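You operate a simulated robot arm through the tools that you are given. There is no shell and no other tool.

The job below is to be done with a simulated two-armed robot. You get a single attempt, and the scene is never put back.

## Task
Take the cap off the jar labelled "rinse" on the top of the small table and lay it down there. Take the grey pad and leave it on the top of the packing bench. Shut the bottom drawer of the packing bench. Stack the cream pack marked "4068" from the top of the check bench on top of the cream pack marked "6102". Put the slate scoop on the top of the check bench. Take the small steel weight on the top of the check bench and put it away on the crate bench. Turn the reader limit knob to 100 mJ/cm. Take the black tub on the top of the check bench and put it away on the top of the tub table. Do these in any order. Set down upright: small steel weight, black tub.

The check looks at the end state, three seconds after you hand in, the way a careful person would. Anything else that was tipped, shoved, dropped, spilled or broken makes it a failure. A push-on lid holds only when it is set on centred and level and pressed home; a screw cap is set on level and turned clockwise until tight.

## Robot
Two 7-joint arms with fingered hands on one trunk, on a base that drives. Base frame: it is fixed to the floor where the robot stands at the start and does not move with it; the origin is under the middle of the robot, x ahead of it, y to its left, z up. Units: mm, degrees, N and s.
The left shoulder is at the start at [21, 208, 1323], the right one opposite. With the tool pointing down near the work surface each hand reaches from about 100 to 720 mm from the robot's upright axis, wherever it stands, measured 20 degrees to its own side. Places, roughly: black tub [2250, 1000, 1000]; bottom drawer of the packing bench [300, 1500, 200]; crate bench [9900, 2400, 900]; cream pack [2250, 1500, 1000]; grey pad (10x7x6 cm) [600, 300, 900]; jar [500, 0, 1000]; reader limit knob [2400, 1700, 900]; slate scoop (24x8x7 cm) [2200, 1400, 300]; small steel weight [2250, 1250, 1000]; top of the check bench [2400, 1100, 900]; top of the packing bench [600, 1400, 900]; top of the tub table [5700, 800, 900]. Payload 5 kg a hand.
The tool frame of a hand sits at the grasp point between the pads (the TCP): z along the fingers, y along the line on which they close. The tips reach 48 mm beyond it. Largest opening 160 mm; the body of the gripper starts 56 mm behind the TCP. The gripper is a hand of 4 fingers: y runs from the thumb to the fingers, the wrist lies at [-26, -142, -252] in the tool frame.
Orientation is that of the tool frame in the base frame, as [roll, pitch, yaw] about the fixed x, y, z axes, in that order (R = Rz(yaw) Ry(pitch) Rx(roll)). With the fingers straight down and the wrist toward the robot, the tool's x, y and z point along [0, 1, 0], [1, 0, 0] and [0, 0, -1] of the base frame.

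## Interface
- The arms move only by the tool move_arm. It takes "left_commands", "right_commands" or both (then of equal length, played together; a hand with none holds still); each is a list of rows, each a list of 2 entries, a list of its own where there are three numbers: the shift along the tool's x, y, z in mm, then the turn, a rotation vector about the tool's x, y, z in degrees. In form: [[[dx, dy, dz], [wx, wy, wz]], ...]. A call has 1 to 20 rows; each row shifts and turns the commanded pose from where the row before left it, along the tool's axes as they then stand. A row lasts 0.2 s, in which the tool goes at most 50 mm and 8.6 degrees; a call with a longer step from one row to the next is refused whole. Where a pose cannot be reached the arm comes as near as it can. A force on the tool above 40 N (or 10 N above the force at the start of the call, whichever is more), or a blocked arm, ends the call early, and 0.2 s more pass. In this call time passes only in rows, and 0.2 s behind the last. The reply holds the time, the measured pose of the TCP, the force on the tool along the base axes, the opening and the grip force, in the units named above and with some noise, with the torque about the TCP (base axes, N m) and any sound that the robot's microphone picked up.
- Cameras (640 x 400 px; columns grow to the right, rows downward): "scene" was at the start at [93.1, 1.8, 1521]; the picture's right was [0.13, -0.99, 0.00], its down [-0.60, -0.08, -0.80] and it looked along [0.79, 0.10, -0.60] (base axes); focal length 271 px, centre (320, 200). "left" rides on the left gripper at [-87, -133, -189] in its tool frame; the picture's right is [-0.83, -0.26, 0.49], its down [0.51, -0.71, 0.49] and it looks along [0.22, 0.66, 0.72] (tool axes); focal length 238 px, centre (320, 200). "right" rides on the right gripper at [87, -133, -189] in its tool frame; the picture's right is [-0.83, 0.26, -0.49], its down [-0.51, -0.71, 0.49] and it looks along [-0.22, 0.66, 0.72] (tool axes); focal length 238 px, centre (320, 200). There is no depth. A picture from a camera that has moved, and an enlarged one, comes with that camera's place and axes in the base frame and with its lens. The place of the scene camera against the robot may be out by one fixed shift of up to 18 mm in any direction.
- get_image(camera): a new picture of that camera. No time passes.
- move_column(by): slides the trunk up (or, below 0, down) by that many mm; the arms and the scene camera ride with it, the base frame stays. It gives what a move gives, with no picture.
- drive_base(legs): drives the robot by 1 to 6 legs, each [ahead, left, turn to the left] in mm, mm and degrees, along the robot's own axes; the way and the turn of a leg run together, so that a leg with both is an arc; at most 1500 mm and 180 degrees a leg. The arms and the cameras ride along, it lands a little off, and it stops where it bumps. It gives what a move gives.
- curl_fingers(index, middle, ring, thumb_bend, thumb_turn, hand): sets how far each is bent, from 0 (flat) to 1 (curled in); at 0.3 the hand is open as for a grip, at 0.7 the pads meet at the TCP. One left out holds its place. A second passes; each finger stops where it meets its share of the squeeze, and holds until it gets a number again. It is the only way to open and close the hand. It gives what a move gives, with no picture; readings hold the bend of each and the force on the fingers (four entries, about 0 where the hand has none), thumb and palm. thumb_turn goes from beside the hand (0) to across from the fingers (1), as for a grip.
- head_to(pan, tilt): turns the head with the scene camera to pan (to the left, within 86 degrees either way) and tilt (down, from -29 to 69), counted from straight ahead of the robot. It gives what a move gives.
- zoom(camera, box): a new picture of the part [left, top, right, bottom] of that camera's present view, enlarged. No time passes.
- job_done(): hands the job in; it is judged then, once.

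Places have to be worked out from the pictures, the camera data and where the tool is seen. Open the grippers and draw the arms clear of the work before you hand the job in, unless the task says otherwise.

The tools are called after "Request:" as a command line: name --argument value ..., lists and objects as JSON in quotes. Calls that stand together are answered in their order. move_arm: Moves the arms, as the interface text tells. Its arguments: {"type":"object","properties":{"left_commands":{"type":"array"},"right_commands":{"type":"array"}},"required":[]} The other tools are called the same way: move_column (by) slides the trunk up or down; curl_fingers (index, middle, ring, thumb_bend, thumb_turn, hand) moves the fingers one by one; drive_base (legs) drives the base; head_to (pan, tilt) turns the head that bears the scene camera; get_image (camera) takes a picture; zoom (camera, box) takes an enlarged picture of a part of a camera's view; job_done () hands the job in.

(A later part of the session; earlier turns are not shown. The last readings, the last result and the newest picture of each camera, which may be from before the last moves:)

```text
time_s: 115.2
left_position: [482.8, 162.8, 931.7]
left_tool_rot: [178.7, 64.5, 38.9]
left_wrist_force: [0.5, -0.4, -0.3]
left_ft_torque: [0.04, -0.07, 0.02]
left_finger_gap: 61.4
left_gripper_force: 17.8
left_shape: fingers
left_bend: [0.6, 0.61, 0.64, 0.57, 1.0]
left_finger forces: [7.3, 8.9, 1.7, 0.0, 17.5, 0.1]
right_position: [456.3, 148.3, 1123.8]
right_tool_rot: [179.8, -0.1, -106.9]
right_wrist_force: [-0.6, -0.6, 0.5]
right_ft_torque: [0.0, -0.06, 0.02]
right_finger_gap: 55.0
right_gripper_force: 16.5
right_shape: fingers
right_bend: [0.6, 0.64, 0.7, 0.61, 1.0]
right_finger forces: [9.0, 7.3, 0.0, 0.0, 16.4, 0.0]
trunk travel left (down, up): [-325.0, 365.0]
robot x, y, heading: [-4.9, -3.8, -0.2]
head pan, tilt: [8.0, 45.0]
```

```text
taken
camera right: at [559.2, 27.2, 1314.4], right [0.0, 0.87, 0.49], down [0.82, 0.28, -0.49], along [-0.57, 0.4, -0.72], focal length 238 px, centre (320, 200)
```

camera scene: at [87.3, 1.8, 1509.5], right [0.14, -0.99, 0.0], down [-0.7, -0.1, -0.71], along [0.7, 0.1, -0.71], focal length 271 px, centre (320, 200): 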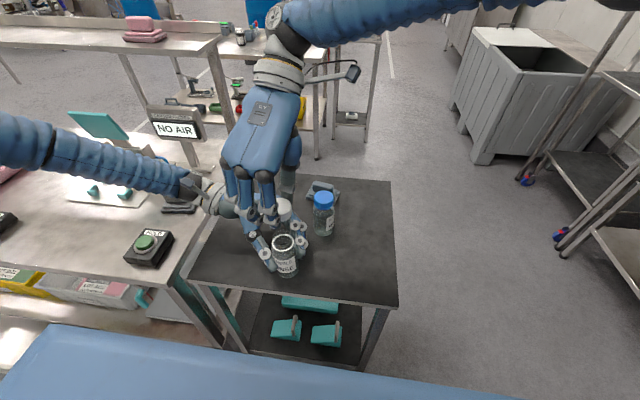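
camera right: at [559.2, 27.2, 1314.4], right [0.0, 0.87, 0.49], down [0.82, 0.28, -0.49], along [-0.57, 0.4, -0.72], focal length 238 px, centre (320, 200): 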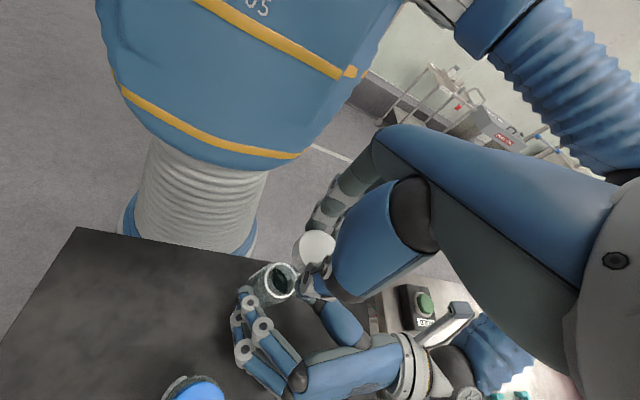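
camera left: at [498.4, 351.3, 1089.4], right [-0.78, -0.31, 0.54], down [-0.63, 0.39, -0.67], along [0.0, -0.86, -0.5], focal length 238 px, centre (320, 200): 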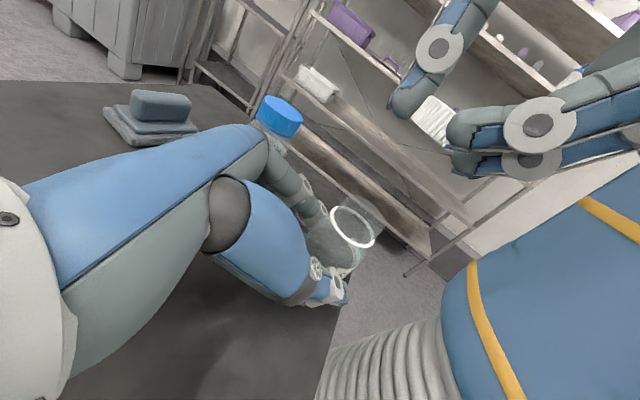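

The jar is open and the cap is in the right hand. I carry the cap to the free right part of the table and turn the hand back to its usual orientation.

Request:
move_arm --right_commands '[[[0, 0, 0], [0, 0, 8]], [[0, 0, 0], [0, 0, 8]], [[0, 0, 0], [0, 0, 8]], [[0, 0, 0], [0, 0, 8]], [[0, 0, 0], [0, 0, 8]], [[0, 0, 0], [0, 0, 8]], [[0, 0, 0], [0, 0, 8]], [[0, 0, 0], [0, 0, 8]], [[0, 0, 0], [0, 0, 8]], [[0, 0, 0], [0, 0, 8]], [[0, 0, 0], [0, 0, 8]], [[0, 0, 0], [0, 0, 8]], [[0, 0, 0], [0, 0, 8]], [[0, 0, 0], [0, 0, 8]], [[0, 0, 0], [0, 0, 8]], [[0, 0, 0], [0, 0, 8]], [[0, 0, 0], [0, 0, 8]], [[0, 0, 0], [0, 0, 8]], [[0, 0, 0], [0, 0, 8]], [[0, 0, 0], [0, 0, 8]]]'

Request:
move_arm --right_commands '[[[-41, 8, 0], [0, 0, 0]], [[-41, 8, 0], [0, 0, 0]], [[-41, 8, 0], [0, 0, 0]], [[-41, 8, 0], [0, 0, 0]], [[-41, 8, 0], [0, 0, 0]]]'

Request:
get_image --camera "scene"

Request:
get_image --camera "right"

```text
time_s: 119.4
left_position: [481.6, 163.7, 930.4]
left_tool_rot: [179.1, 64.5, 39.1]
left_wrist_force: [0.7, 0.7, 0.4]
left_ft_torque: [0.0, 0.01, -0.03]
left_finger_gap: 61.5
left_gripper_force: 17.7
left_shape: fingers
left_bend: [0.6, 0.61, 0.64, 0.57, 1.0]
left_finger forces: [7.5, 8.0, 1.7, 0.0, 17.2, 0.0]
right_position: [460.5, 154.3, 1128.1]
right_tool_rot: [179.1, -0.7, 98.1]
right_wrist_force: [0.6, 0.2, 0.0]
right_ft_torque: [0.0, 0.05, -0.02]
right_finger_gap: 54.7
right_gripper_force: 15.1
right_shape: fingers
right_bend: [0.6, 0.64, 0.7, 0.61, 1.0]
right_finger forces: [8.5, 6.9, 0.0, 0.1, 15.2, 0.0]
right hand out of reach, approached as far as the arm can: row 18
trunk travel left (down, up): [-325.0, 365.0]
robot x, y, heading: [0.4, -1.7, -0.3]
head pan, tilt: [8.0, 45.0]
```

```text
time_s: 120.6
left_position: [483.0, 163.1, 932.2]
left_tool_rot: [179.0, 64.4, 39.2]
left_wrist_force: [-0.7, 0.6, 0.2]
left_ft_torque: [0.1, 0.0, -0.03]
left_finger_gap: 61.6
left_gripper_force: 17.0
left_shape: fingers
left_bend: [0.6, 0.61, 0.64, 0.57, 1.0]
left_finger forces: [7.5, 7.9, 1.9, 0.0, 17.6, 0.0]
right_position: [528.5, -37.0, 1124.1]
right_tool_rot: [179.2, -1.0, 98.1]
right_wrist_force: [0.8, -1.3, -0.5]
right_ft_torque: [0.11, 0.04, 0.06]
right_finger_gap: 54.7
right_gripper_force: 14.7
right_shape: fingers
right_bend: [0.6, 0.64, 0.7, 0.61, 1.0]
right_finger forces: [8.3, 6.8, 0.0, 0.0, 14.9, 0.1]
trunk travel left (down, up): [-325.0, 365.0]
robot x, y, heading: [0.8, -0.4, -0.1]
head pan, tilt: [8.0, 45.0]
```

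```text
taken
camera scene: at [88.0, 0.2, 1509.4], right [0.14, -0.99, 0.0], down [-0.7, -0.1, -0.71], along [0.7, 0.1, -0.71], focal length 271 px, centre (320, 200)
```

scene: 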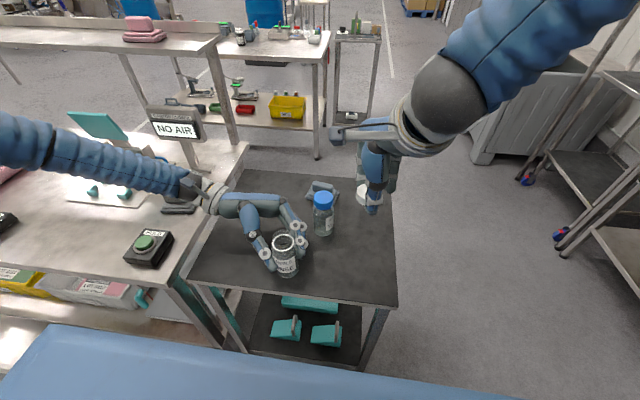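

```text
taken
camera right: at [382.5, 25.8, 1314.0], right [0.37, -0.8, 0.48], down [-0.62, -0.59, -0.51], along [0.69, -0.11, -0.72], focal length 238 px, centre (320, 200)
```

right: 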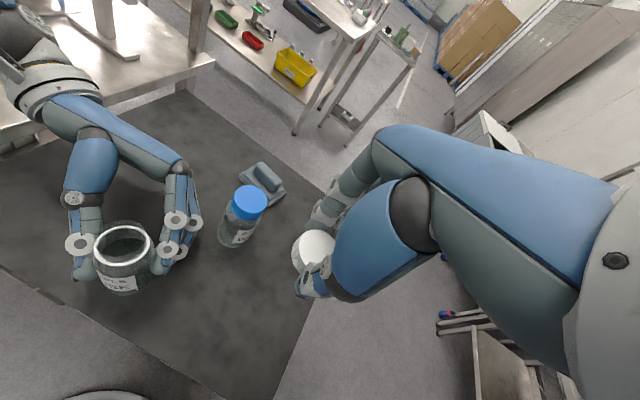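

The cap is held level over the free right area. I move a bit further from the wash jar and lower the cap to the table.

Request:
move_arm --right_commands '[[[-36.8, -25.4, 0], [0, 0, 0]], [[0, 0, 45], [0, 0, 0]], [[0, 0, 45], [0, 0, 0]], [[0, 0, 45], [0, 0, 0]], [[0, 0, 35], [0, 0, 0]], [[0, 0, 15], [0, 0, 0]]]'

Request:
get_image --camera "right"

Request:
zoom --camera "scene" --box '[270, 170, 430, 290]'

```text
time_s: 122.0
left_position: [482.2, 162.9, 931.5]
left_tool_rot: [179.0, 64.5, 39.1]
left_wrist_force: [-0.7, -2.4, 5.0]
left_ft_torque: [-0.19, 0.11, 0.04]
left_finger_gap: 61.6
left_gripper_force: 17.5
left_shape: fingers
left_bend: [0.6, 0.61, 0.65, 0.58, 1.0]
left_finger forces: [8.3, 8.4, 1.7, 0.0, 17.0, 0.0]
right_position: [510.5, -78.7, 938.7]
right_tool_rot: [179.1, -0.9, 98.1]
right_wrist_force: [1.8, -0.1, -0.1]
right_ft_torque: [-0.04, 0.06, 0.01]
right_finger_gap: 54.3
right_gripper_force: 15.0
right_shape: fingers
right_bend: [0.6, 0.64, 0.7, 0.61, 1.0]
right_finger forces: [8.5, 7.0, 0.0, 0.1, 15.0, 0.0]
trunk travel left (down, up): [-325.0, 365.0]
robot x, y, heading: [3.3, -2.4, -0.2]
head pan, tilt: [8.0, 45.0]
```

```text
taken
camera right: at [365.2, -15.0, 1128.0], right [0.37, -0.8, 0.48], down [-0.62, -0.59, -0.51], along [0.69, -0.11, -0.72], focal length 238 px, centre (320, 200)
```

right: 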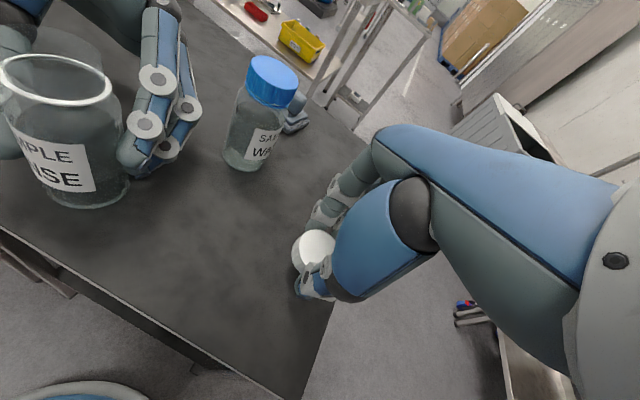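

```text
3.33 times, centred on (350, 230) of scene
camera zoom: at [87.7, 2.0, 1509.5], right [0.14, -0.99, 0.0], down [-0.7, -0.1, -0.71], along [0.7, 0.1, -0.71], focal length 904 px, centre (220, 100)
```

zoom: 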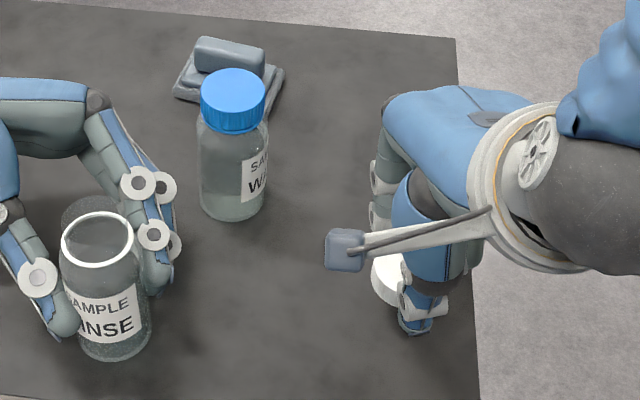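

I lower the last bit slowly until the cap touches.

Request:
move_arm --right_commands '[[[0, 0, 5], [0, 0, 0]], [[0, 0, 4], [0, 0, 0]], [[0, 0, 3], [0, 0, 0]], [[0, 0, 3], [0, 0, 0]], [[0, 0, 3], [0, 0, 0]], [[0, 0, 3], [0, 0, 0]], [[0, 0, 3], [0, 0, 0]]]'

Request:
zoom --camera "right" --box '[240, 180, 420, 320]'

```text
time_s: 123.6
left_position: [481.5, 162.7, 932.1]
left_tool_rot: [178.9, 64.4, 39.1]
left_wrist_force: [-0.2, -1.8, 3.9]
left_ft_torque: [-0.17, 0.05, 0.08]
left_finger_gap: 61.4
left_gripper_force: 17.8
left_shape: fingers
left_bend: [0.6, 0.61, 0.65, 0.58, 1.0]
left_finger forces: [8.3, 8.4, 1.7, 0.0, 17.0, 0.0]
right_position: [510.2, -79.1, 915.9]
right_tool_rot: [179.0, -1.0, 98.1]
right_wrist_force: [0.9, 0.3, 0.1]
right_ft_torque: [-0.02, 0.03, -0.01]
right_finger_gap: 54.6
right_gripper_force: 15.1
right_shape: fingers
right_bend: [0.6, 0.64, 0.7, 0.61, 1.0]
right_finger forces: [8.4, 6.9, 0.0, 0.1, 14.9, 0.1]
trunk travel left (down, up): [-325.0, 365.0]
robot x, y, heading: [1.5, -0.7, 0.0]
head pan, tilt: [8.0, 45.0]
```

```text
2.86 times, centred on (330, 250) of right
camera zoom: at [364.3, -15.1, 1105.5], right [0.37, -0.8, 0.48], down [-0.62, -0.59, -0.51], along [0.69, -0.11, -0.72], focal length 681 px, centre (291, 57)
```

zoom: 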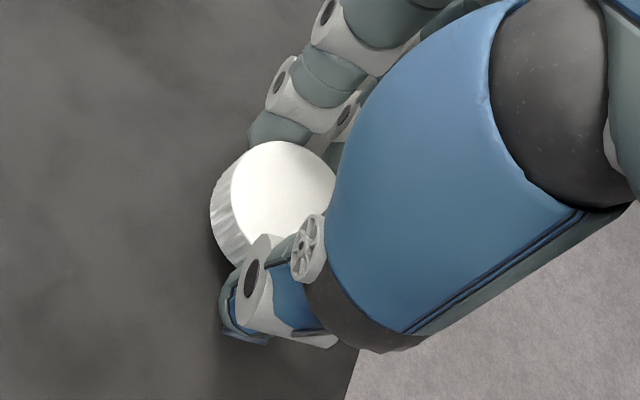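

Not touching yet; I go on in 2–3 mm steps.

Request:
move_arm --right_commands '[[[0, 0, 3], [0, 0, 0]], [[0, 0, 2], [0, 0, 0]], [[0, 0, 2], [0, 0, 0]], [[0, 0, 2], [0, 0, 0]], [[0, 0, 2], [0, 0, 0]], [[0, 0, 2], [0, 0, 0]]]'

```text
time_s: 124.3
left_position: [481.1, 161.7, 931.3]
left_tool_rot: [178.8, 64.3, 39.0]
left_wrist_force: [0.0, -2.0, 2.8]
left_ft_torque: [-0.06, 0.07, -0.02]
left_finger_gap: 61.5
left_gripper_force: 17.8
left_shape: fingers
left_bend: [0.6, 0.61, 0.64, 0.58, 1.0]
left_finger forces: [8.0, 8.3, 1.9, 0.0, 17.6, 0.0]
right_position: [511.3, -77.5, 914.1]
right_tool_rot: [178.6, -1.1, 98.1]
right_wrist_force: [-4.1, -1.4, 21.1]
right_ft_torque: [-0.08, 1.29, 0.04]
right_finger_gap: 54.8
right_gripper_force: 24.0
right_shape: fingers
right_bend: [0.61, 0.65, 0.7, 0.61, 1.0]
right_finger forces: [7.2, 6.7, 0.1, 0.0, 34.9, 0.0]
trunk travel left (down, up): [-325.0, 365.0]
robot x, y, heading: [2.0, 2.6, -0.2]
head pan, tilt: [8.0, 45.0]
stopped in row 3 (right hand): the force on the tool passed its limit at 46 N (the readings are from after the stop); the commanded pose is now the measured one
```

Contact felt. I ease up by 1 mm and open the hand so the cap settles on the table.

Request:
move_arm --right_commands '[[[0, 0, -1.5], [0, 0, 0]]]'

Request:
curl_fingers --hand "right" --index 0.45 --middle 0.45 --ring 0.45 --thumb_bend 0.42

Request:
zoom --camera "right" --box '[240, 180, 420, 320]'

Request:
zoom --camera "scene" --box '[270, 170, 430, 290]'

```text
time_s: 124.7
left_position: [481.5, 163.4, 930.6]
left_tool_rot: [179.0, 64.5, 39.1]
left_wrist_force: [-1.5, -0.7, 5.3]
left_ft_torque: [-0.18, 0.09, 0.0]
left_finger_gap: 61.5
left_gripper_force: 17.5
left_shape: fingers
left_bend: [0.6, 0.61, 0.65, 0.58, 1.0]
left_finger forces: [8.6, 8.0, 1.7, 0.1, 17.2, 0.1]
right_position: [511.1, -78.1, 914.6]
right_tool_rot: [178.8, -0.9, 98.0]
right_wrist_force: [-0.3, -1.2, 2.2]
right_ft_torque: [0.0, 0.08, -0.01]
right_finger_gap: 54.2
right_gripper_force: 16.6
right_shape: fingers
right_bend: [0.61, 0.65, 0.7, 0.61, 1.0]
right_finger forces: [9.1, 7.1, 0.0, 0.0, 17.0, 0.1]
trunk travel left (down, up): [-325.0, 365.0]
robot x, y, heading: [-1.1, 1.7, -0.0]
head pan, tilt: [8.0, 45.0]
```

```text
time_s: 125.7
left_position: [481.8, 163.3, 930.7]
left_tool_rot: [178.9, 64.3, 39.1]
left_wrist_force: [-1.0, -3.2, 8.5]
left_ft_torque: [-0.2, 0.12, 0.01]
left_finger_gap: 61.6
left_gripper_force: 17.3
left_shape: fingers
left_bend: [0.6, 0.61, 0.65, 0.58, 1.0]
left_finger forces: [8.6, 8.1, 1.7, 0.1, 17.1, 0.1]
right_position: [512.0, -79.8, 914.8]
right_tool_rot: [178.9, -0.9, 98.1]
right_wrist_force: [-0.5, -0.5, 0.2]
right_ft_torque: [0.0, -0.01, 0.0]
right_finger_gap: 116.8
right_gripper_force: 0.0
right_shape: fingers
right_bend: [0.45, 0.45, 0.45, 0.42, 0.99]
right_finger forces: [0.0, 0.0, 0.0, 0.0, 0.0, 0.0]
trunk travel left (down, up): [-325.0, 365.0]
robot x, y, heading: [-0.1, 0.2, -0.0]
head pan, tilt: [8.0, 45.0]
```

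```text
2.86 times, centred on (330, 250) of right
camera zoom: at [364.8, -14.8, 1103.5], right [0.36, -0.8, 0.48], down [-0.62, -0.59, -0.51], along [0.69, -0.11, -0.71], focal length 681 px, centre (291, 57)
```

zoom: 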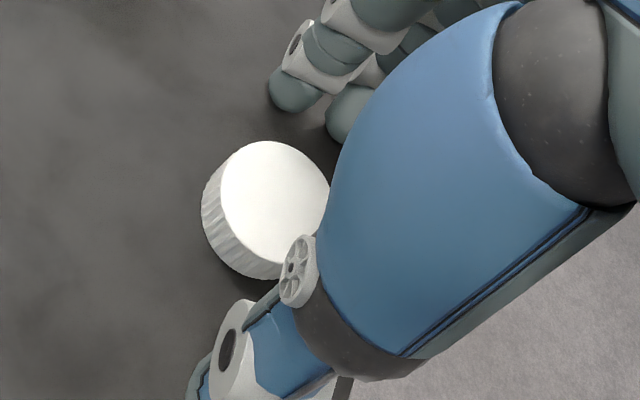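

```text
3.33 times, centred on (350, 230) of scene
camera zoom: at [87.2, 1.4, 1509.5], right [0.14, -0.99, 0.0], down [-0.7, -0.1, -0.71], along [0.7, 0.1, -0.71], focal length 904 px, centre (220, 100)
```

zoom: 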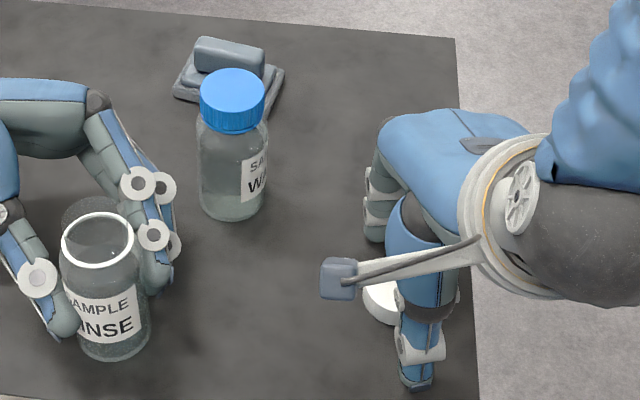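

The cap lies on the small table. I raise the right hand straight up, then release the jar with the left hand by opening moderately.

Request:
move_arm --right_commands '[[[0, 0, -20], [0, 0, 0]], [[0, 0, -40], [0, 0, 0]], [[0, 0, -45], [0, 0, 0]], [[0, 0, -45], [0, 0, 0]]]'

Request:
curl_fingers --hand "left" --index 0.42 --middle 0.42 --ring 0.42 --thumb_bend 0.4

Request:
get_image --camera "right"

Request:
zoom --camera "scene" --box '[200, 150, 420, 290]'

```text
time_s: 126.7
left_position: [480.8, 163.7, 931.8]
left_tool_rot: [179.0, 64.4, 39.1]
left_wrist_force: [-0.6, -1.6, 6.9]
left_ft_torque: [-0.21, 0.0, 0.11]
left_finger_gap: 61.6
left_gripper_force: 18.8
left_shape: fingers
left_bend: [0.6, 0.61, 0.64, 0.58, 1.0]
left_finger forces: [8.8, 9.2, 2.5, 0.0, 16.9, 0.1]
right_position: [507.5, -81.1, 1065.4]
right_tool_rot: [178.8, -0.9, 98.2]
right_wrist_force: [-1.0, 0.5, 0.4]
right_ft_torque: [-0.02, -0.18, -0.04]
right_finger_gap: 116.7
right_gripper_force: 0.0
right_shape: fingers
right_bend: [0.45, 0.45, 0.45, 0.42, 0.99]
right_finger forces: [0.0, 0.0, 0.0, 0.0, 0.0, 0.0]
trunk travel left (down, up): [-325.0, 365.0]
robot x, y, heading: [-1.1, -1.0, -0.1]
head pan, tilt: [8.0, 45.0]
```

```text
time_s: 127.7
left_position: [481.5, 163.1, 930.7]
left_tool_rot: [178.9, 64.5, 39.1]
left_wrist_force: [-1.3, 0.7, 1.6]
left_ft_torque: [-0.06, -0.03, -0.03]
left_finger_gap: 126.5
left_gripper_force: 1.0
left_shape: fingers
left_bend: [0.42, 0.42, 0.43, 0.4, 0.99]
left_finger forces: [0.0, 0.1, 2.3, 0.1, 0.0, 0.1]
right_position: [510.2, -81.0, 1064.7]
right_tool_rot: [178.8, -0.9, 98.0]
right_wrist_force: [-0.2, 0.3, -0.1]
right_ft_torque: [0.02, 0.0, -0.02]
right_finger_gap: 116.7
right_gripper_force: 0.0
right_shape: fingers
right_bend: [0.45, 0.45, 0.45, 0.42, 0.99]
right_finger forces: [0.0, 0.0, 0.0, 0.0, 0.0, 0.0]
trunk travel left (down, up): [-325.0, 365.0]
robot x, y, heading: [0.8, 3.2, -0.1]
head pan, tilt: [8.0, 45.0]
```

```text
taken
camera right: at [363.3, -17.5, 1253.9], right [0.36, -0.8, 0.48], down [-0.62, -0.59, -0.51], along [0.69, -0.11, -0.71], focal length 238 px, centre (320, 200)
```

right: 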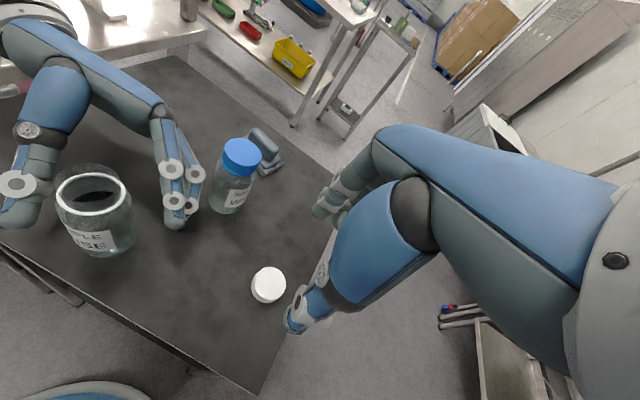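

```text
2.86 times, centred on (310, 220) of scene
camera zoom: at [87.6, 1.8, 1509.4], right [0.14, -0.99, 0.0], down [-0.7, -0.1, -0.71], along [0.7, 0.1, -0.71], focal length 774 px, centre (349, 143)
```

zoom: 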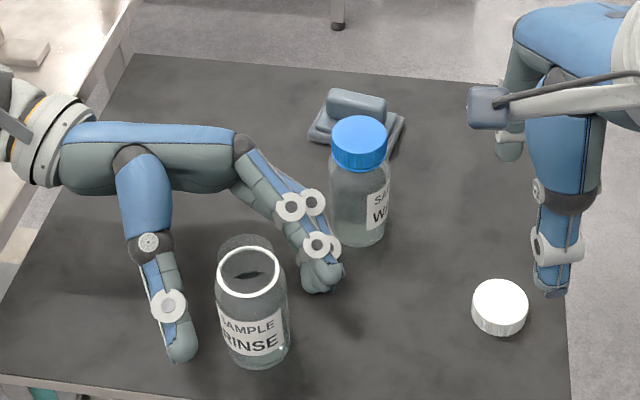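

The jar stands free; the left ring finger shows a light touch (2 N), probably the table. I rise 6 mm and then draw the left hand back along its own axis in small steps.

Request:
move_arm --left_commands '[[[-5.4, 0, -2.6], [0, 0, 0]], [[0, 0, -8], [0, 0, 0]], [[0, 0, -12], [0, 0, 0]]]'

Request:
get_image --camera "right"

Request:
zoom --camera "scene" --box '[200, 150, 420, 290]'

```text
time_s: 128.5
left_position: [496.2, 175.1, 944.8]
left_tool_rot: [179.1, 64.4, 39.3]
left_wrist_force: [-0.3, -0.1, -0.7]
left_ft_torque: [0.01, -0.02, 0.02]
left_finger_gap: 126.6
left_gripper_force: 0.1
left_shape: fingers
left_bend: [0.42, 0.42, 0.42, 0.4, 0.99]
left_finger forces: [0.1, 0.1, 0.0, 0.0, 0.0, 0.0]
right_position: [510.3, -80.1, 1064.6]
right_tool_rot: [178.8, -0.8, 98.1]
right_wrist_force: [0.2, 0.3, 0.5]
right_ft_torque: [-0.03, 0.03, 0.01]
right_finger_gap: 116.6
right_gripper_force: 0.1
right_shape: fingers
right_bend: [0.45, 0.45, 0.45, 0.42, 0.99]
right_finger forces: [0.0, 0.1, 0.1, 0.1, 0.0, 0.0]
trunk travel left (down, up): [-325.0, 365.0]
robot x, y, heading: [-2.9, 1.2, -0.1]
head pan, tilt: [8.0, 45.0]
```

```text
taken
camera right: at [363.3, -17.4, 1253.9], right [0.36, -0.8, 0.48], down [-0.62, -0.59, -0.51], along [0.69, -0.11, -0.71], focal length 238 px, centre (320, 200)
```

right: 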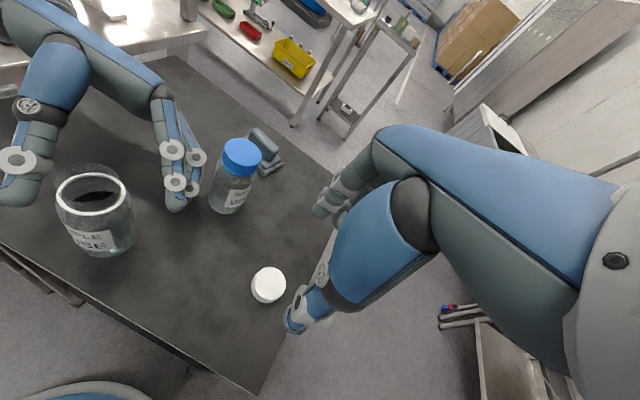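

```text
2.86 times, centred on (310, 220) of scene
camera zoom: at [87.6, 1.9, 1509.4], right [0.14, -0.99, 0.0], down [-0.7, -0.1, -0.71], along [0.7, 0.1, -0.71], focal length 774 px, centre (349, 143)
```

zoom: 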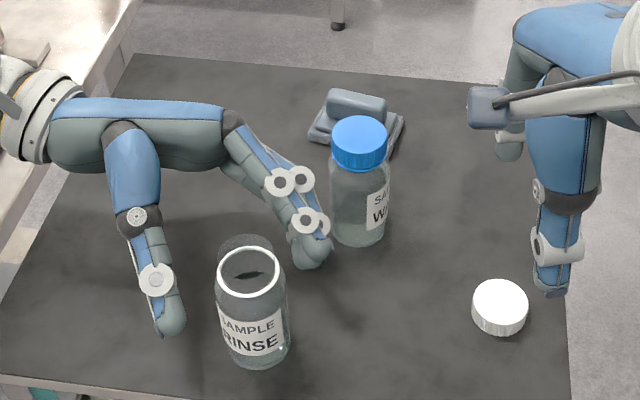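

Both jars stand undisturbed. The fingers are wide of the jar, so I lift the left hand straight up past it.

Request:
move_arm --left_commands '[[[-13.5, 0, -6.5], [0, 0, 0]], [[-27, 0, -13], [0, 0, 0]], [[-27, 0, -13], [0, 0, 0]], [[-27, 0, -13], [0, 0, 0]], [[-27, 0, -13], [0, 0, 0]], [[-27, 0, -13], [0, 0, 0]]]'

Request:
get_image --camera "right"

Request:
get_image --camera "scene"

```text
time_s: 129.9
left_position: [492.7, 173.9, 1108.5]
left_tool_rot: [179.1, 64.5, 39.3]
left_wrist_force: [-0.4, -0.1, -0.3]
left_ft_torque: [-0.04, 0.0, 0.01]
left_finger_gap: 126.4
left_gripper_force: 0.0
left_shape: fingers
left_bend: [0.42, 0.42, 0.42, 0.4, 0.99]
left_finger forces: [0.1, 0.0, 0.0, 0.0, 0.1, 0.0]
right_position: [510.4, -80.6, 1064.8]
right_tool_rot: [178.7, -1.0, 98.2]
right_wrist_force: [-0.1, -0.9, -0.5]
right_ft_torque: [0.02, -0.06, 0.01]
right_finger_gap: 116.4
right_gripper_force: 0.1
right_shape: fingers
right_bend: [0.45, 0.45, 0.45, 0.42, 0.99]
right_finger forces: [0.0, 0.0, 0.1, 0.0, 0.0, 0.0]
trunk travel left (down, up): [-325.0, 365.0]
robot x, y, heading: [-0.7, -1.4, -0.2]
head pan, tilt: [8.0, 45.0]
```

```text
taken
camera right: at [362.7, -18.0, 1254.0], right [0.36, -0.8, 0.48], down [-0.62, -0.59, -0.51], along [0.69, -0.11, -0.71], focal length 238 px, centre (320, 200)
```

right: 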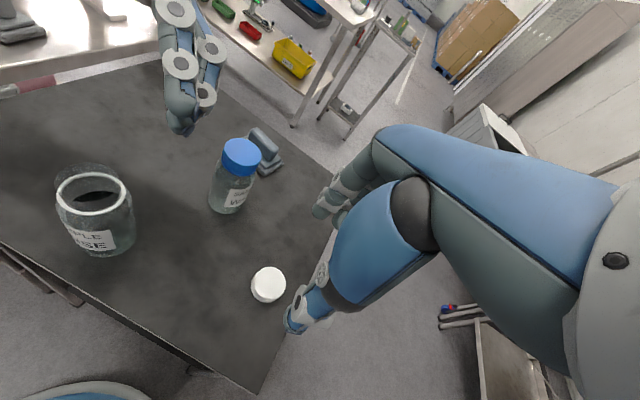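

```text
taken
camera scene: at [86.9, 1.2, 1509.5], right [0.14, -0.99, 0.0], down [-0.7, -0.1, -0.71], along [0.7, 0.1, -0.71], focal length 271 px, centre (320, 200)
```

scene: 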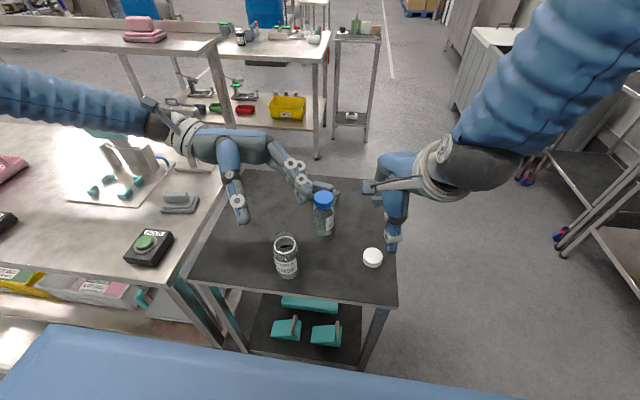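

The rinse jar stands open and its cap lies on the table. Next I bring both arms to a compact pose close to the body, first the left one: raise, untilt, and yaw back.

Request:
move_arm --left_commands '[[[-27, 0, -13], [0, 0, 0]], [[-27, 0, -13], [0, 0, 0]], [[0, 0, 0], [0, 8, 0]], [[0, 0, 0], [0, 8, 0]], [[0, 0, 0], [0, 8, 0]], [[0, 0, 0], [0, 8, 0]], [[0, 0, 0], [0, 8, 0]], [[0, 0, 0], [0, 8, 0]], [[0, 0, 0], [0, 8, 0]], [[0, 0, 0], [0, 8, 0]]]'

Request:
move_arm --right_commands '[[[0, 0, -45], [0, 0, 0]], [[0, 0, -45], [0, 0, 0]], [[-20, -35, 0], [0, 0, 0]], [[-20, -35, 0], [0, 0, 0]], [[-20, -35, 0], [0, 0, 0]], [[-20, -35, 0], [0, 0, 0]], [[-20, -35, 0], [0, 0, 0]]]'

Request:
get_image --camera "scene"

```text
time_s: 132.1
left_position: [495.8, 175.4, 1171.2]
left_tool_rot: [179.6, 0.2, 40.0]
left_wrist_force: [-1.1, -0.7, 1.4]
left_ft_torque: [0.11, -0.01, 0.0]
left_finger_gap: 126.5
left_gripper_force: 0.0
left_shape: fingers
left_bend: [0.42, 0.42, 0.42, 0.4, 0.99]
left_finger forces: [0.1, 0.0, 0.0, 0.0, 0.1, 0.0]
right_position: [508.9, -83.9, 1066.6]
right_tool_rot: [178.6, -1.1, 98.0]
right_wrist_force: [-0.2, -1.6, 1.0]
right_ft_torque: [0.11, -0.05, 0.02]
right_finger_gap: 116.6
right_gripper_force: 0.1
right_shape: fingers
right_bend: [0.45, 0.45, 0.45, 0.42, 0.99]
right_finger forces: [0.0, 0.1, 0.0, 0.0, 0.1, 0.0]
trunk travel left (down, up): [-325.0, 365.0]
robot x, y, heading: [1.6, -5.3, -0.1]
head pan, tilt: [8.0, 45.0]
```

```text
time_s: 133.7
left_position: [495.8, 176.4, 1170.5]
left_tool_rot: [179.7, 0.4, 40.1]
left_wrist_force: [0.6, -0.1, -0.8]
left_ft_torque: [0.02, 0.01, 0.0]
left_finger_gap: 126.5
left_gripper_force: 0.0
left_shape: fingers
left_bend: [0.42, 0.42, 0.42, 0.4, 0.99]
left_finger forces: [0.0, 0.0, 0.0, 0.0, 0.1, 0.0]
right_position: [469.1, -154.8, 1177.3]
right_tool_rot: [178.9, -1.0, 98.1]
right_wrist_force: [-0.6, -0.5, 0.2]
right_ft_torque: [0.02, 0.04, -0.01]
right_finger_gap: 116.9
right_gripper_force: 0.0
right_shape: fingers
right_bend: [0.45, 0.45, 0.45, 0.42, 0.99]
right_finger forces: [0.1, 0.1, 0.0, 0.0, 0.1, 0.0]
right hand out of reach, approached as far as the arm can: row 4, 5, 6, 7
trunk travel left (down, up): [-325.0, 365.0]
robot x, y, heading: [2.1, 2.2, -0.2]
head pan, tilt: [8.0, 45.0]
```

```text
taken
camera scene: at [87.6, 1.3, 1509.4], right [0.14, -0.99, 0.0], down [-0.7, -0.1, -0.71], along [0.7, 0.1, -0.71], focal length 271 px, centre (320, 200)
```

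scene: 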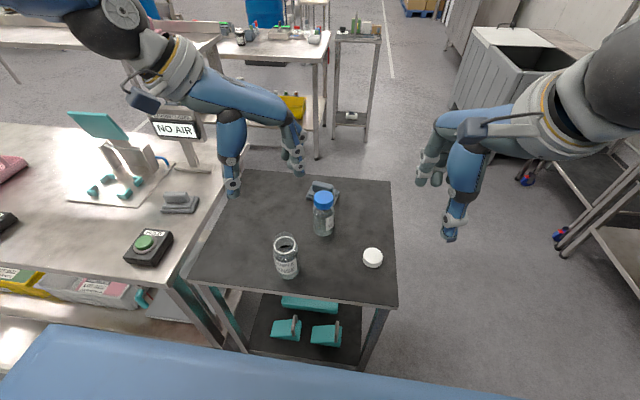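

I turn the left hand back to the usual yaw and set it to the left side, level with the right one.

Request:
move_arm --left_commands '[[[13.6, -47, 0], [0, 0, 0]], [[13.6, -47, 0], [0, 0, 0]], [[0, 0, 0], [0, 0, -8]], [[0, 0, 0], [0, 0, -8]], [[0, 0, 0], [0, 0, -8]], [[0, 0, 0], [0, 0, -8]], [[0, 0, 0], [0, 0, -8]], [[0, 0, 0], [0, 0, -8]]]'

Request:
head_to --pan 80 --tilt 45

Request:
get_image --camera "scene"

```text
time_s: 135.5
left_position: [478.1, 267.6, 1177.6]
left_tool_rot: [-179.8, 0.7, 88.2]
left_wrist_force: [0.4, -0.6, 0.1]
left_ft_torque: [0.01, 0.0, -0.01]
left_finger_gap: 126.8
left_gripper_force: 0.1
left_shape: fingers
left_bend: [0.42, 0.42, 0.42, 0.4, 0.99]
left_finger forces: [0.1, 0.0, 0.0, 0.1, 0.1, 0.0]
left hand out of reach, approached as far as the arm can: row 6, 7, 8
right_position: [469.7, -153.7, 1176.6]
right_tool_rot: [178.9, -1.0, 98.0]
right_wrist_force: [0.0, 0.7, 0.8]
right_ft_torque: [0.04, 0.01, -0.02]
right_finger_gap: 117.0
right_gripper_force: 0.2
right_shape: fingers
right_bend: [0.45, 0.45, 0.45, 0.42, 0.99]
right_finger forces: [0.0, 0.0, 0.1, 0.0, 0.0, 0.0]
trunk travel left (down, up): [-325.0, 365.0]
robot x, y, heading: [-0.9, -1.0, 0.1]
head pan, tilt: [8.0, 45.0]
```

```text
time_s: 136.9
left_position: [479.0, 268.9, 1177.6]
left_tool_rot: [-179.9, 0.6, 88.0]
left_wrist_force: [0.3, -0.6, 0.4]
left_ft_torque: [-0.03, 0.02, 0.02]
left_finger_gap: 126.9
left_gripper_force: 0.1
left_shape: fingers
left_bend: [0.42, 0.42, 0.42, 0.4, 0.99]
left_finger forces: [0.1, 0.0, 0.0, 0.0, 0.1, 0.0]
right_position: [468.5, -153.7, 1176.7]
right_tool_rot: [178.8, -0.9, 98.1]
right_wrist_force: [-0.2, 0.7, -0.7]
right_ft_torque: [-0.03, -0.03, 0.0]
right_finger_gap: 116.9
right_gripper_force: 0.1
right_shape: fingers
right_bend: [0.45, 0.45, 0.45, 0.42, 0.99]
right_finger forces: [0.1, 0.0, 0.0, 0.1, 0.0, 0.0]
trunk travel left (down, up): [-325.0, 365.0]
robot x, y, heading: [0.9, -0.1, -0.1]
head pan, tilt: [80.0, 45.0]
```

```text
taken
camera scene: at [21.2, 70.6, 1509.4], right [0.98, -0.18, 0.0], down [-0.12, -0.7, -0.71], along [0.12, 0.7, -0.71], focal length 271 px, centre (320, 200)
```

scene: 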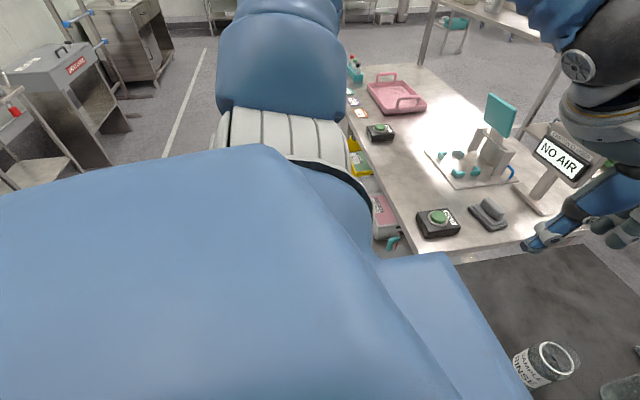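

I back away from the tables and strafe left toward the drawer side of the packing bench.

Request:
drive_base --legs '[[-400, 0, 0], [0, 1000, 0]]'

Request:
head_to --pan 25 --tilt 45

Request:
get_image --camera "scene"

```text
time_s: 144.5
left_position: [70.1, 1315.1, 1177.1]
left_tool_rot: [-179.8, 0.6, 88.1]
left_wrist_force: [-0.2, 0.6, 0.4]
left_ft_torque: [0.01, -0.02, 0.02]
left_finger_gap: 126.9
left_gripper_force: 0.0
left_shape: fingers
left_bend: [0.42, 0.42, 0.42, 0.4, 0.99]
left_finger forces: [0.1, 0.0, 0.0, 0.0, 0.0, 0.0]
right_position: [59.7, 891.2, 1176.6]
right_tool_rot: [179.0, -0.9, 98.0]
right_wrist_force: [-0.1, 0.0, 0.3]
right_ft_torque: [-0.02, -0.02, -0.01]
right_finger_gap: 116.9
right_gripper_force: 0.0
right_shape: fingers
right_bend: [0.45, 0.45, 0.45, 0.42, 0.99]
right_finger forces: [0.0, 0.0, 0.0, 0.1, 0.0, 0.0]
trunk travel left (down, up): [-325.0, 365.0]
robot x, y, heading: [-407.8, 1042.0, -0.3]
head pan, tilt: [80.0, 45.0]
```

```text
time_s: 145.7
left_position: [71.4, 1312.4, 1176.7]
left_tool_rot: [-179.8, 0.6, 88.1]
left_wrist_force: [0.7, 1.1, 0.2]
left_ft_torque: [0.02, -0.03, 0.01]
left_finger_gap: 126.8
left_gripper_force: 0.0
left_shape: fingers
left_bend: [0.42, 0.42, 0.42, 0.4, 0.99]
left_finger forces: [0.0, 0.0, 0.0, 0.0, 0.0, 0.0]
right_position: [60.3, 891.0, 1176.6]
right_tool_rot: [178.9, -0.8, 98.1]
right_wrist_force: [-0.5, -0.4, 0.3]
right_ft_torque: [0.02, 0.0, 0.01]
right_finger_gap: 116.6
right_gripper_force: 0.1
right_shape: fingers
right_bend: [0.45, 0.45, 0.45, 0.42, 0.99]
right_finger forces: [0.0, 0.2, 0.0, 0.0, 0.0, 0.1]
trunk travel left (down, up): [-325.0, 365.0]
robot x, y, heading: [-405.7, 1043.4, -0.1]
head pan, tilt: [25.0, 45.0]
```

```text
taken
camera scene: at [-327.6, 1069.7, 1509.4], right [0.42, -0.91, 0.0], down [-0.64, -0.3, -0.71], along [0.64, 0.3, -0.71], focal length 271 px, centre (320, 200)
```

scene: 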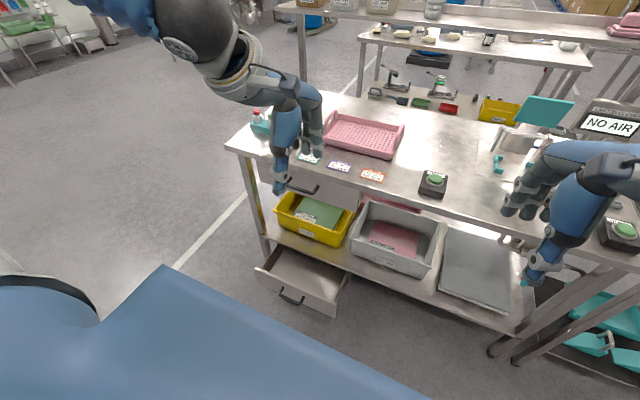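

The bottom drawer under the lower shelf is open, its front near x ≈ 200, y 1240–1700. I zoom to see its size and handle.

Request:
zoom --camera "scene" --box '[220, 160, 380, 340]'

Request:
zoom --camera "scene" --box '[240, 30, 640, 240]'

```text
2.22 times, centred on (300, 250) of scene
camera zoom: at [-327.6, 1069.7, 1509.4], right [0.42, -0.91, 0.0], down [-0.64, -0.3, -0.71], along [0.64, 0.3, -0.71], focal length 602 px, centre (364, 89)
```

zoom: 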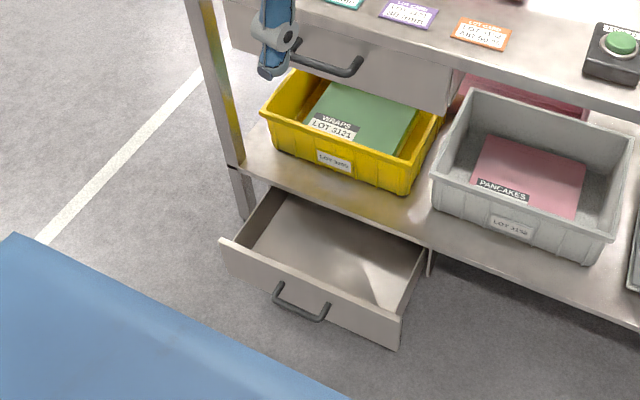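

```text
1.60 times, centred on (440, 135) of scene
camera zoom: at [-327.6, 1069.7, 1509.4], right [0.42, -0.91, 0.0], down [-0.64, -0.3, -0.71], along [0.64, 0.3, -0.71], focal length 434 px, centre (128, 304)
```

zoom: 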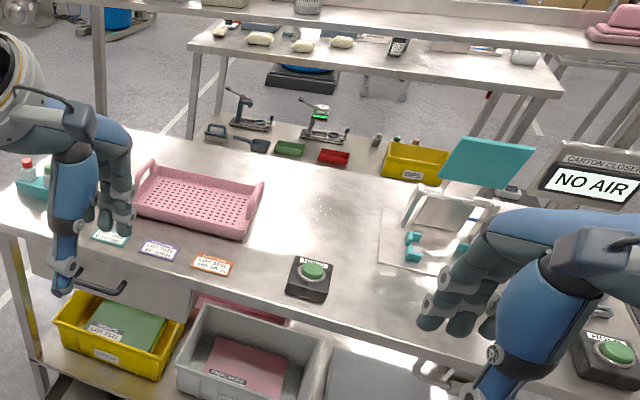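

The open drawer's front is near x ≈ 207, z 160–265, with its handle at y ≈ 1470; it must go in about 180 mm. I shift left about 100 mm so the left hand faces the panel beside the handle, and lower the trunk.

Request:
drive_base --legs '[[-30, 105, 0]]'

Request:
move_column --by -320

Request:
get_image --camera "scene"

```text
time_s: 146.9
left_position: [40.7, 1416.7, 1177.4]
left_tool_rot: [-179.8, 0.7, 87.8]
left_wrist_force: [0.6, 0.8, 0.6]
left_ft_torque: [-0.06, -0.05, -0.01]
left_finger_gap: 126.9
left_gripper_force: 0.1
left_shape: fingers
left_bend: [0.42, 0.42, 0.42, 0.4, 0.99]
left_finger forces: [0.1, 0.0, 0.0, 0.0, 0.0, 0.0]
right_position: [31.1, 994.9, 1176.8]
right_tool_rot: [178.9, -0.9, 97.9]
right_wrist_force: [0.5, 1.1, -0.4]
right_ft_torque: [-0.07, -0.04, -0.03]
right_finger_gap: 116.8
right_gripper_force: 0.0
right_shape: fingers
right_bend: [0.45, 0.45, 0.45, 0.42, 0.99]
right_finger forces: [0.0, 0.0, 0.1, 0.1, 0.1, 0.0]
trunk travel left (down, up): [-325.0, 365.0]
robot x, y, heading: [-439.5, 1152.0, -0.5]
head pan, tilt: [25.0, 45.0]
```

```text
time_s: 150.1
left_position: [42.5, 1415.2, 855.7]
left_tool_rot: [-179.8, 0.6, 87.8]
left_wrist_force: [-1.0, 0.3, 0.0]
left_ft_torque: [0.01, -0.01, -0.01]
left_finger_gap: 126.6
left_gripper_force: 0.1
left_shape: fingers
left_bend: [0.42, 0.42, 0.42, 0.4, 0.99]
left_finger forces: [0.0, 0.0, 0.0, 0.0, 0.0, 0.0]
right_position: [30.8, 992.9, 856.5]
right_tool_rot: [179.0, -1.0, 97.8]
right_wrist_force: [0.0, -0.1, 0.8]
right_ft_torque: [-0.04, -0.03, 0.04]
right_finger_gap: 117.0
right_gripper_force: 0.1
right_shape: fingers
right_bend: [0.45, 0.45, 0.45, 0.42, 0.99]
right_finger forces: [0.0, 0.0, 0.0, 0.1, 0.1, 0.0]
trunk travel left (down, up): [-5.0, 685.0]
robot x, y, heading: [-436.6, 1150.9, -0.2]
head pan, tilt: [25.0, 45.0]
```

```text
taken
camera scene: at [-356.8, 1173.4, 1189.6], right [0.42, -0.91, 0.0], down [-0.64, -0.3, -0.71], along [0.64, 0.29, -0.71], focal length 271 px, centre (320, 200)
```

scene: 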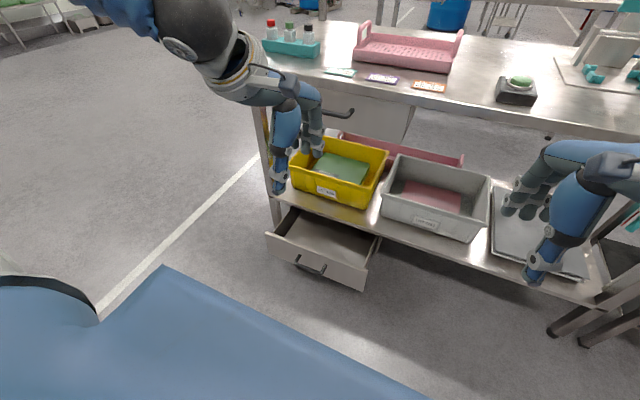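

I make a fist with the left hand and move it back and down step by step toward drawer height, in front of the panel.

Request:
curl_fingers --hand "left" --index 0.9 --middle 0.9 --ring 0.9 --thumb_bend 0.75

Request:
move_arm --left_commands '[[[-21, -36, 0], [0, 0, 0]], [[-21, -36, 0], [0, 0, 0]], [[-21, -36, 0], [0, 0, 0]], [[0, 0, 45], [0, 0, 0]], [[0, 0, 45], [0, 0, 0]], [[0, 0, 45], [0, 0, 0]], [[0, 0, 45], [0, 0, 0]]]'

Request:
get_image --camera "scene"

```text
time_s: 151.1
left_position: [41.8, 1415.6, 857.2]
left_tool_rot: [-179.8, 0.6, 87.7]
left_wrist_force: [0.3, 0.6, -0.1]
left_ft_torque: [0.0, 0.01, 0.03]
left_finger_gap: 5.4
left_gripper_force: 0.1
left_shape: fingers
left_bend: [0.72, 0.77, 0.9, 0.72, 1.0]
left_finger forces: [0.1, 0.0, 0.0, 0.0, 0.0, 0.1]
right_position: [30.8, 994.4, 856.7]
right_tool_rot: [178.9, -1.0, 97.8]
right_wrist_force: [0.0, 0.3, 0.4]
right_ft_torque: [0.0, -0.01, 0.01]
right_finger_gap: 116.9
right_gripper_force: 0.1
right_shape: fingers
right_bend: [0.45, 0.45, 0.45, 0.42, 0.99]
right_finger forces: [0.0, 0.0, 0.0, 0.0, 0.0, 0.0]
trunk travel left (down, up): [-5.0, 685.0]
robot x, y, heading: [-438.9, 1148.1, -0.4]
head pan, tilt: [25.0, 45.0]
```

```text
time_s: 152.7
left_position: [52.3, 1335.8, 724.7]
left_tool_rot: [-179.6, 0.6, 87.7]
left_wrist_force: [0.1, -0.2, 0.5]
left_ft_torque: [0.03, 0.08, 0.0]
left_finger_gap: 5.3
left_gripper_force: 0.1
left_shape: fingers
left_bend: [0.72, 0.77, 0.9, 0.72, 1.0]
left_finger forces: [0.0, 0.0, 0.0, 0.0, 0.0, 0.0]
left hand out of reach, approached as far as the arm can: row 1, 2, 3, 4, 5, 6
right_position: [30.4, 993.8, 856.2]
right_tool_rot: [178.9, -1.0, 97.8]
right_wrist_force: [-0.3, -0.2, 0.3]
right_ft_torque: [0.03, 0.02, 0.0]
right_finger_gap: 116.8
right_gripper_force: 0.0
right_shape: fingers
right_bend: [0.45, 0.45, 0.45, 0.42, 0.99]
right_finger forces: [0.1, 0.2, 0.1, 0.0, 0.0, 0.0]
trunk travel left (down, up): [-5.0, 685.0]
robot x, y, heading: [-435.7, 1147.3, -0.3]
head pan, tilt: [25.0, 45.0]
```

```text
taken
camera scene: at [-356.3, 1173.1, 1189.4], right [0.42, -0.91, 0.0], down [-0.64, -0.3, -0.71], along [0.64, 0.3, -0.71], focal length 271 px, centre (320, 200)
```

scene: 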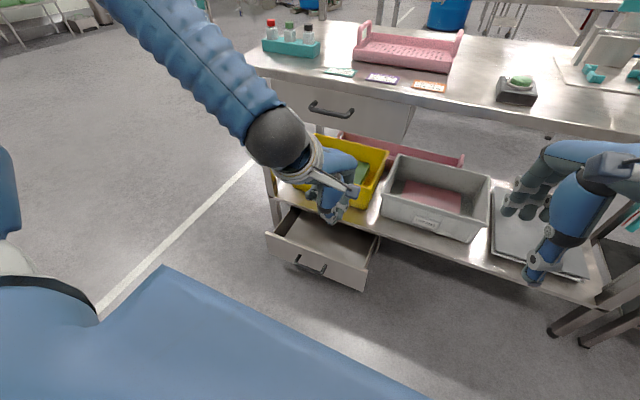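

At the upper height the arm cannot come that close to the body; lower down it can. I continue downward in steps.

Request:
move_arm --left_commands '[[[0, 0, 40], [0, 0, 0]], [[0, 0, 40], [0, 0, 0]], [[0, 0, 40], [0, 0, 0]], [[0, 0, 40], [0, 0, 0]]]'

Request:
get_image --camera "scene"

```text
time_s: 153.7
left_position: [52.2, 1335.8, 563.3]
left_tool_rot: [-179.9, 0.7, 87.9]
left_wrist_force: [0.7, 0.5, 0.0]
left_ft_torque: [-0.01, 0.05, -0.05]
left_finger_gap: 5.5
left_gripper_force: 0.0
left_shape: fingers
left_bend: [0.72, 0.77, 0.9, 0.72, 1.0]
left_finger forces: [0.1, 0.1, 0.0, 0.1, 0.0, 0.0]
right_position: [31.0, 994.7, 856.6]
right_tool_rot: [179.0, -0.9, 97.9]
right_wrist_force: [0.5, 0.7, -0.3]
right_ft_torque: [-0.01, 0.04, -0.01]
right_finger_gap: 116.7
right_gripper_force: 0.1
right_shape: fingers
right_bend: [0.45, 0.45, 0.45, 0.42, 0.99]
right_finger forces: [0.1, 0.0, 0.0, 0.1, 0.0, 0.0]
trunk travel left (down, up): [-5.0, 685.0]
robot x, y, heading: [-438.3, 1150.1, -0.4]
head pan, tilt: [25.0, 45.0]
```

```text
taken
camera scene: at [-356.3, 1173.8, 1189.4], right [0.42, -0.91, 0.0], down [-0.64, -0.3, -0.71], along [0.64, 0.29, -0.71], focal length 271 px, centre (320, 200)
```

scene: 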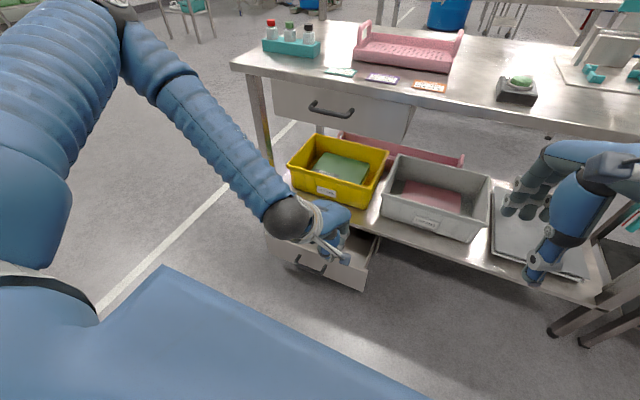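

Now it follows freely. I continue down to panel height while drawing the hand slightly back.

Request:
move_arm --left_commands '[[[2, -13, 43], [0, 0, 0]], [[2, -13, 43], [0, 0, 0]], [[2, -13, 43], [0, 0, 0]], [[2, -13, 43], [0, 0, 0]]]'

Request:
move_arm --left_commands '[[[2, -13, 43], [0, 0, 0]], [[2, -13, 43], [0, 0, 0]], [[2, -13, 43], [0, 0, 0]], [[2, -13, 43], [0, 0, 0]]]'

Request:
get_image --camera "scene"

Request:
get_image --camera "left"

```text
time_s: 154.7
left_position: [29.2, 1338.0, 498.9]
left_tool_rot: [-179.9, 0.6, 87.8]
left_wrist_force: [0.5, 0.6, -0.4]
left_ft_torque: [0.02, -0.03, 0.0]
left_finger_gap: 5.3
left_gripper_force: 0.0
left_shape: fingers
left_bend: [0.72, 0.77, 0.9, 0.72, 1.0]
left_finger forces: [0.1, 0.0, 0.0, 0.0, 0.0, 0.0]
left hand out of reach, approached as far as the arm can: row 2, 3, 4
right_position: [30.2, 993.0, 857.6]
right_tool_rot: [178.9, -0.9, 97.8]
right_wrist_force: [0.5, -0.1, 0.5]
right_ft_torque: [-0.02, -0.02, -0.04]
right_finger_gap: 116.9
right_gripper_force: 0.0
right_shape: fingers
right_bend: [0.45, 0.45, 0.45, 0.42, 0.99]
right_finger forces: [0.0, 0.0, 0.0, 0.0, 0.0, 0.1]
trunk travel left (down, up): [-5.0, 685.0]
robot x, y, heading: [-436.7, 1149.8, -0.2]
head pan, tilt: [25.0, 45.0]
```

```text
time_s: 155.7
left_position: [28.6, 1338.6, 488.1]
left_tool_rot: [-179.3, 0.3, 88.0]
left_wrist_force: [0.4, -0.7, 0.4]
left_ft_torque: [-0.01, 0.02, 0.02]
left_finger_gap: 5.4
left_gripper_force: 0.1
left_shape: fingers
left_bend: [0.72, 0.77, 0.9, 0.72, 1.0]
left_finger forces: [0.1, 0.0, 0.0, 0.0, 0.1, 0.0]
left hand out of reach, approached as far as the arm can: row 1, 2, 3, 4
right_position: [30.6, 993.0, 856.8]
right_tool_rot: [178.9, -0.9, 97.9]
right_wrist_force: [-1.4, 0.0, 0.5]
right_ft_torque: [-0.01, 0.0, 0.01]
right_finger_gap: 117.0
right_gripper_force: 0.1
right_shape: fingers
right_bend: [0.45, 0.45, 0.45, 0.42, 0.99]
right_finger forces: [0.1, 0.0, 0.0, 0.0, 0.0, 0.0]
trunk travel left (down, up): [-5.0, 685.0]
robot x, y, heading: [-434.7, 1150.4, -0.2]
head pan, tilt: [25.0, 45.0]
```

```text
taken
camera scene: at [-356.7, 1173.3, 1189.4], right [0.42, -0.91, 0.0], down [-0.64, -0.29, -0.71], along [0.64, 0.29, -0.71], focal length 271 px, centre (320, 200)
```

scene: 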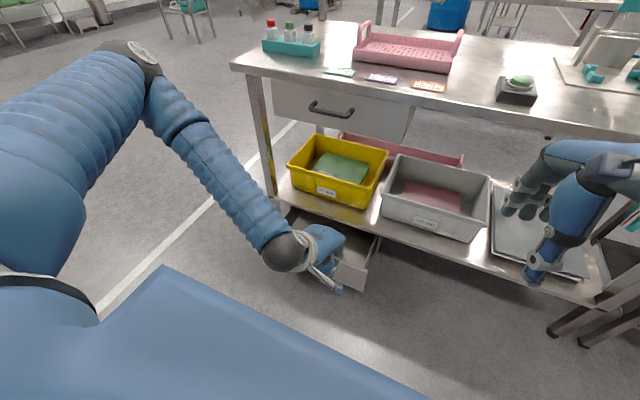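

```text
taken
camera left: at [-105.2, 1258.1, 678.5], right [-0.29, -0.83, -0.48], down [-0.7, 0.53, -0.49], along [0.65, 0.19, -0.73], focal length 238 px, centre (320, 200)
```

left: 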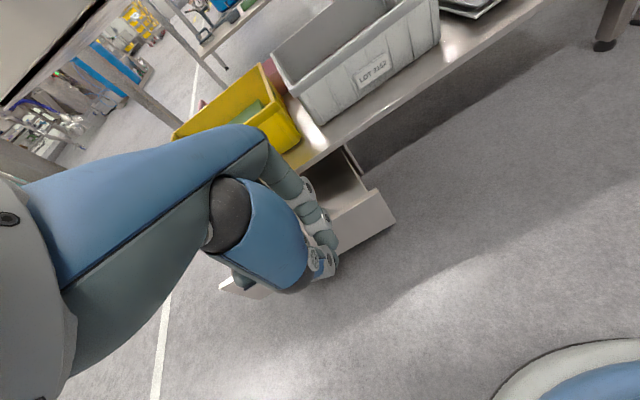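

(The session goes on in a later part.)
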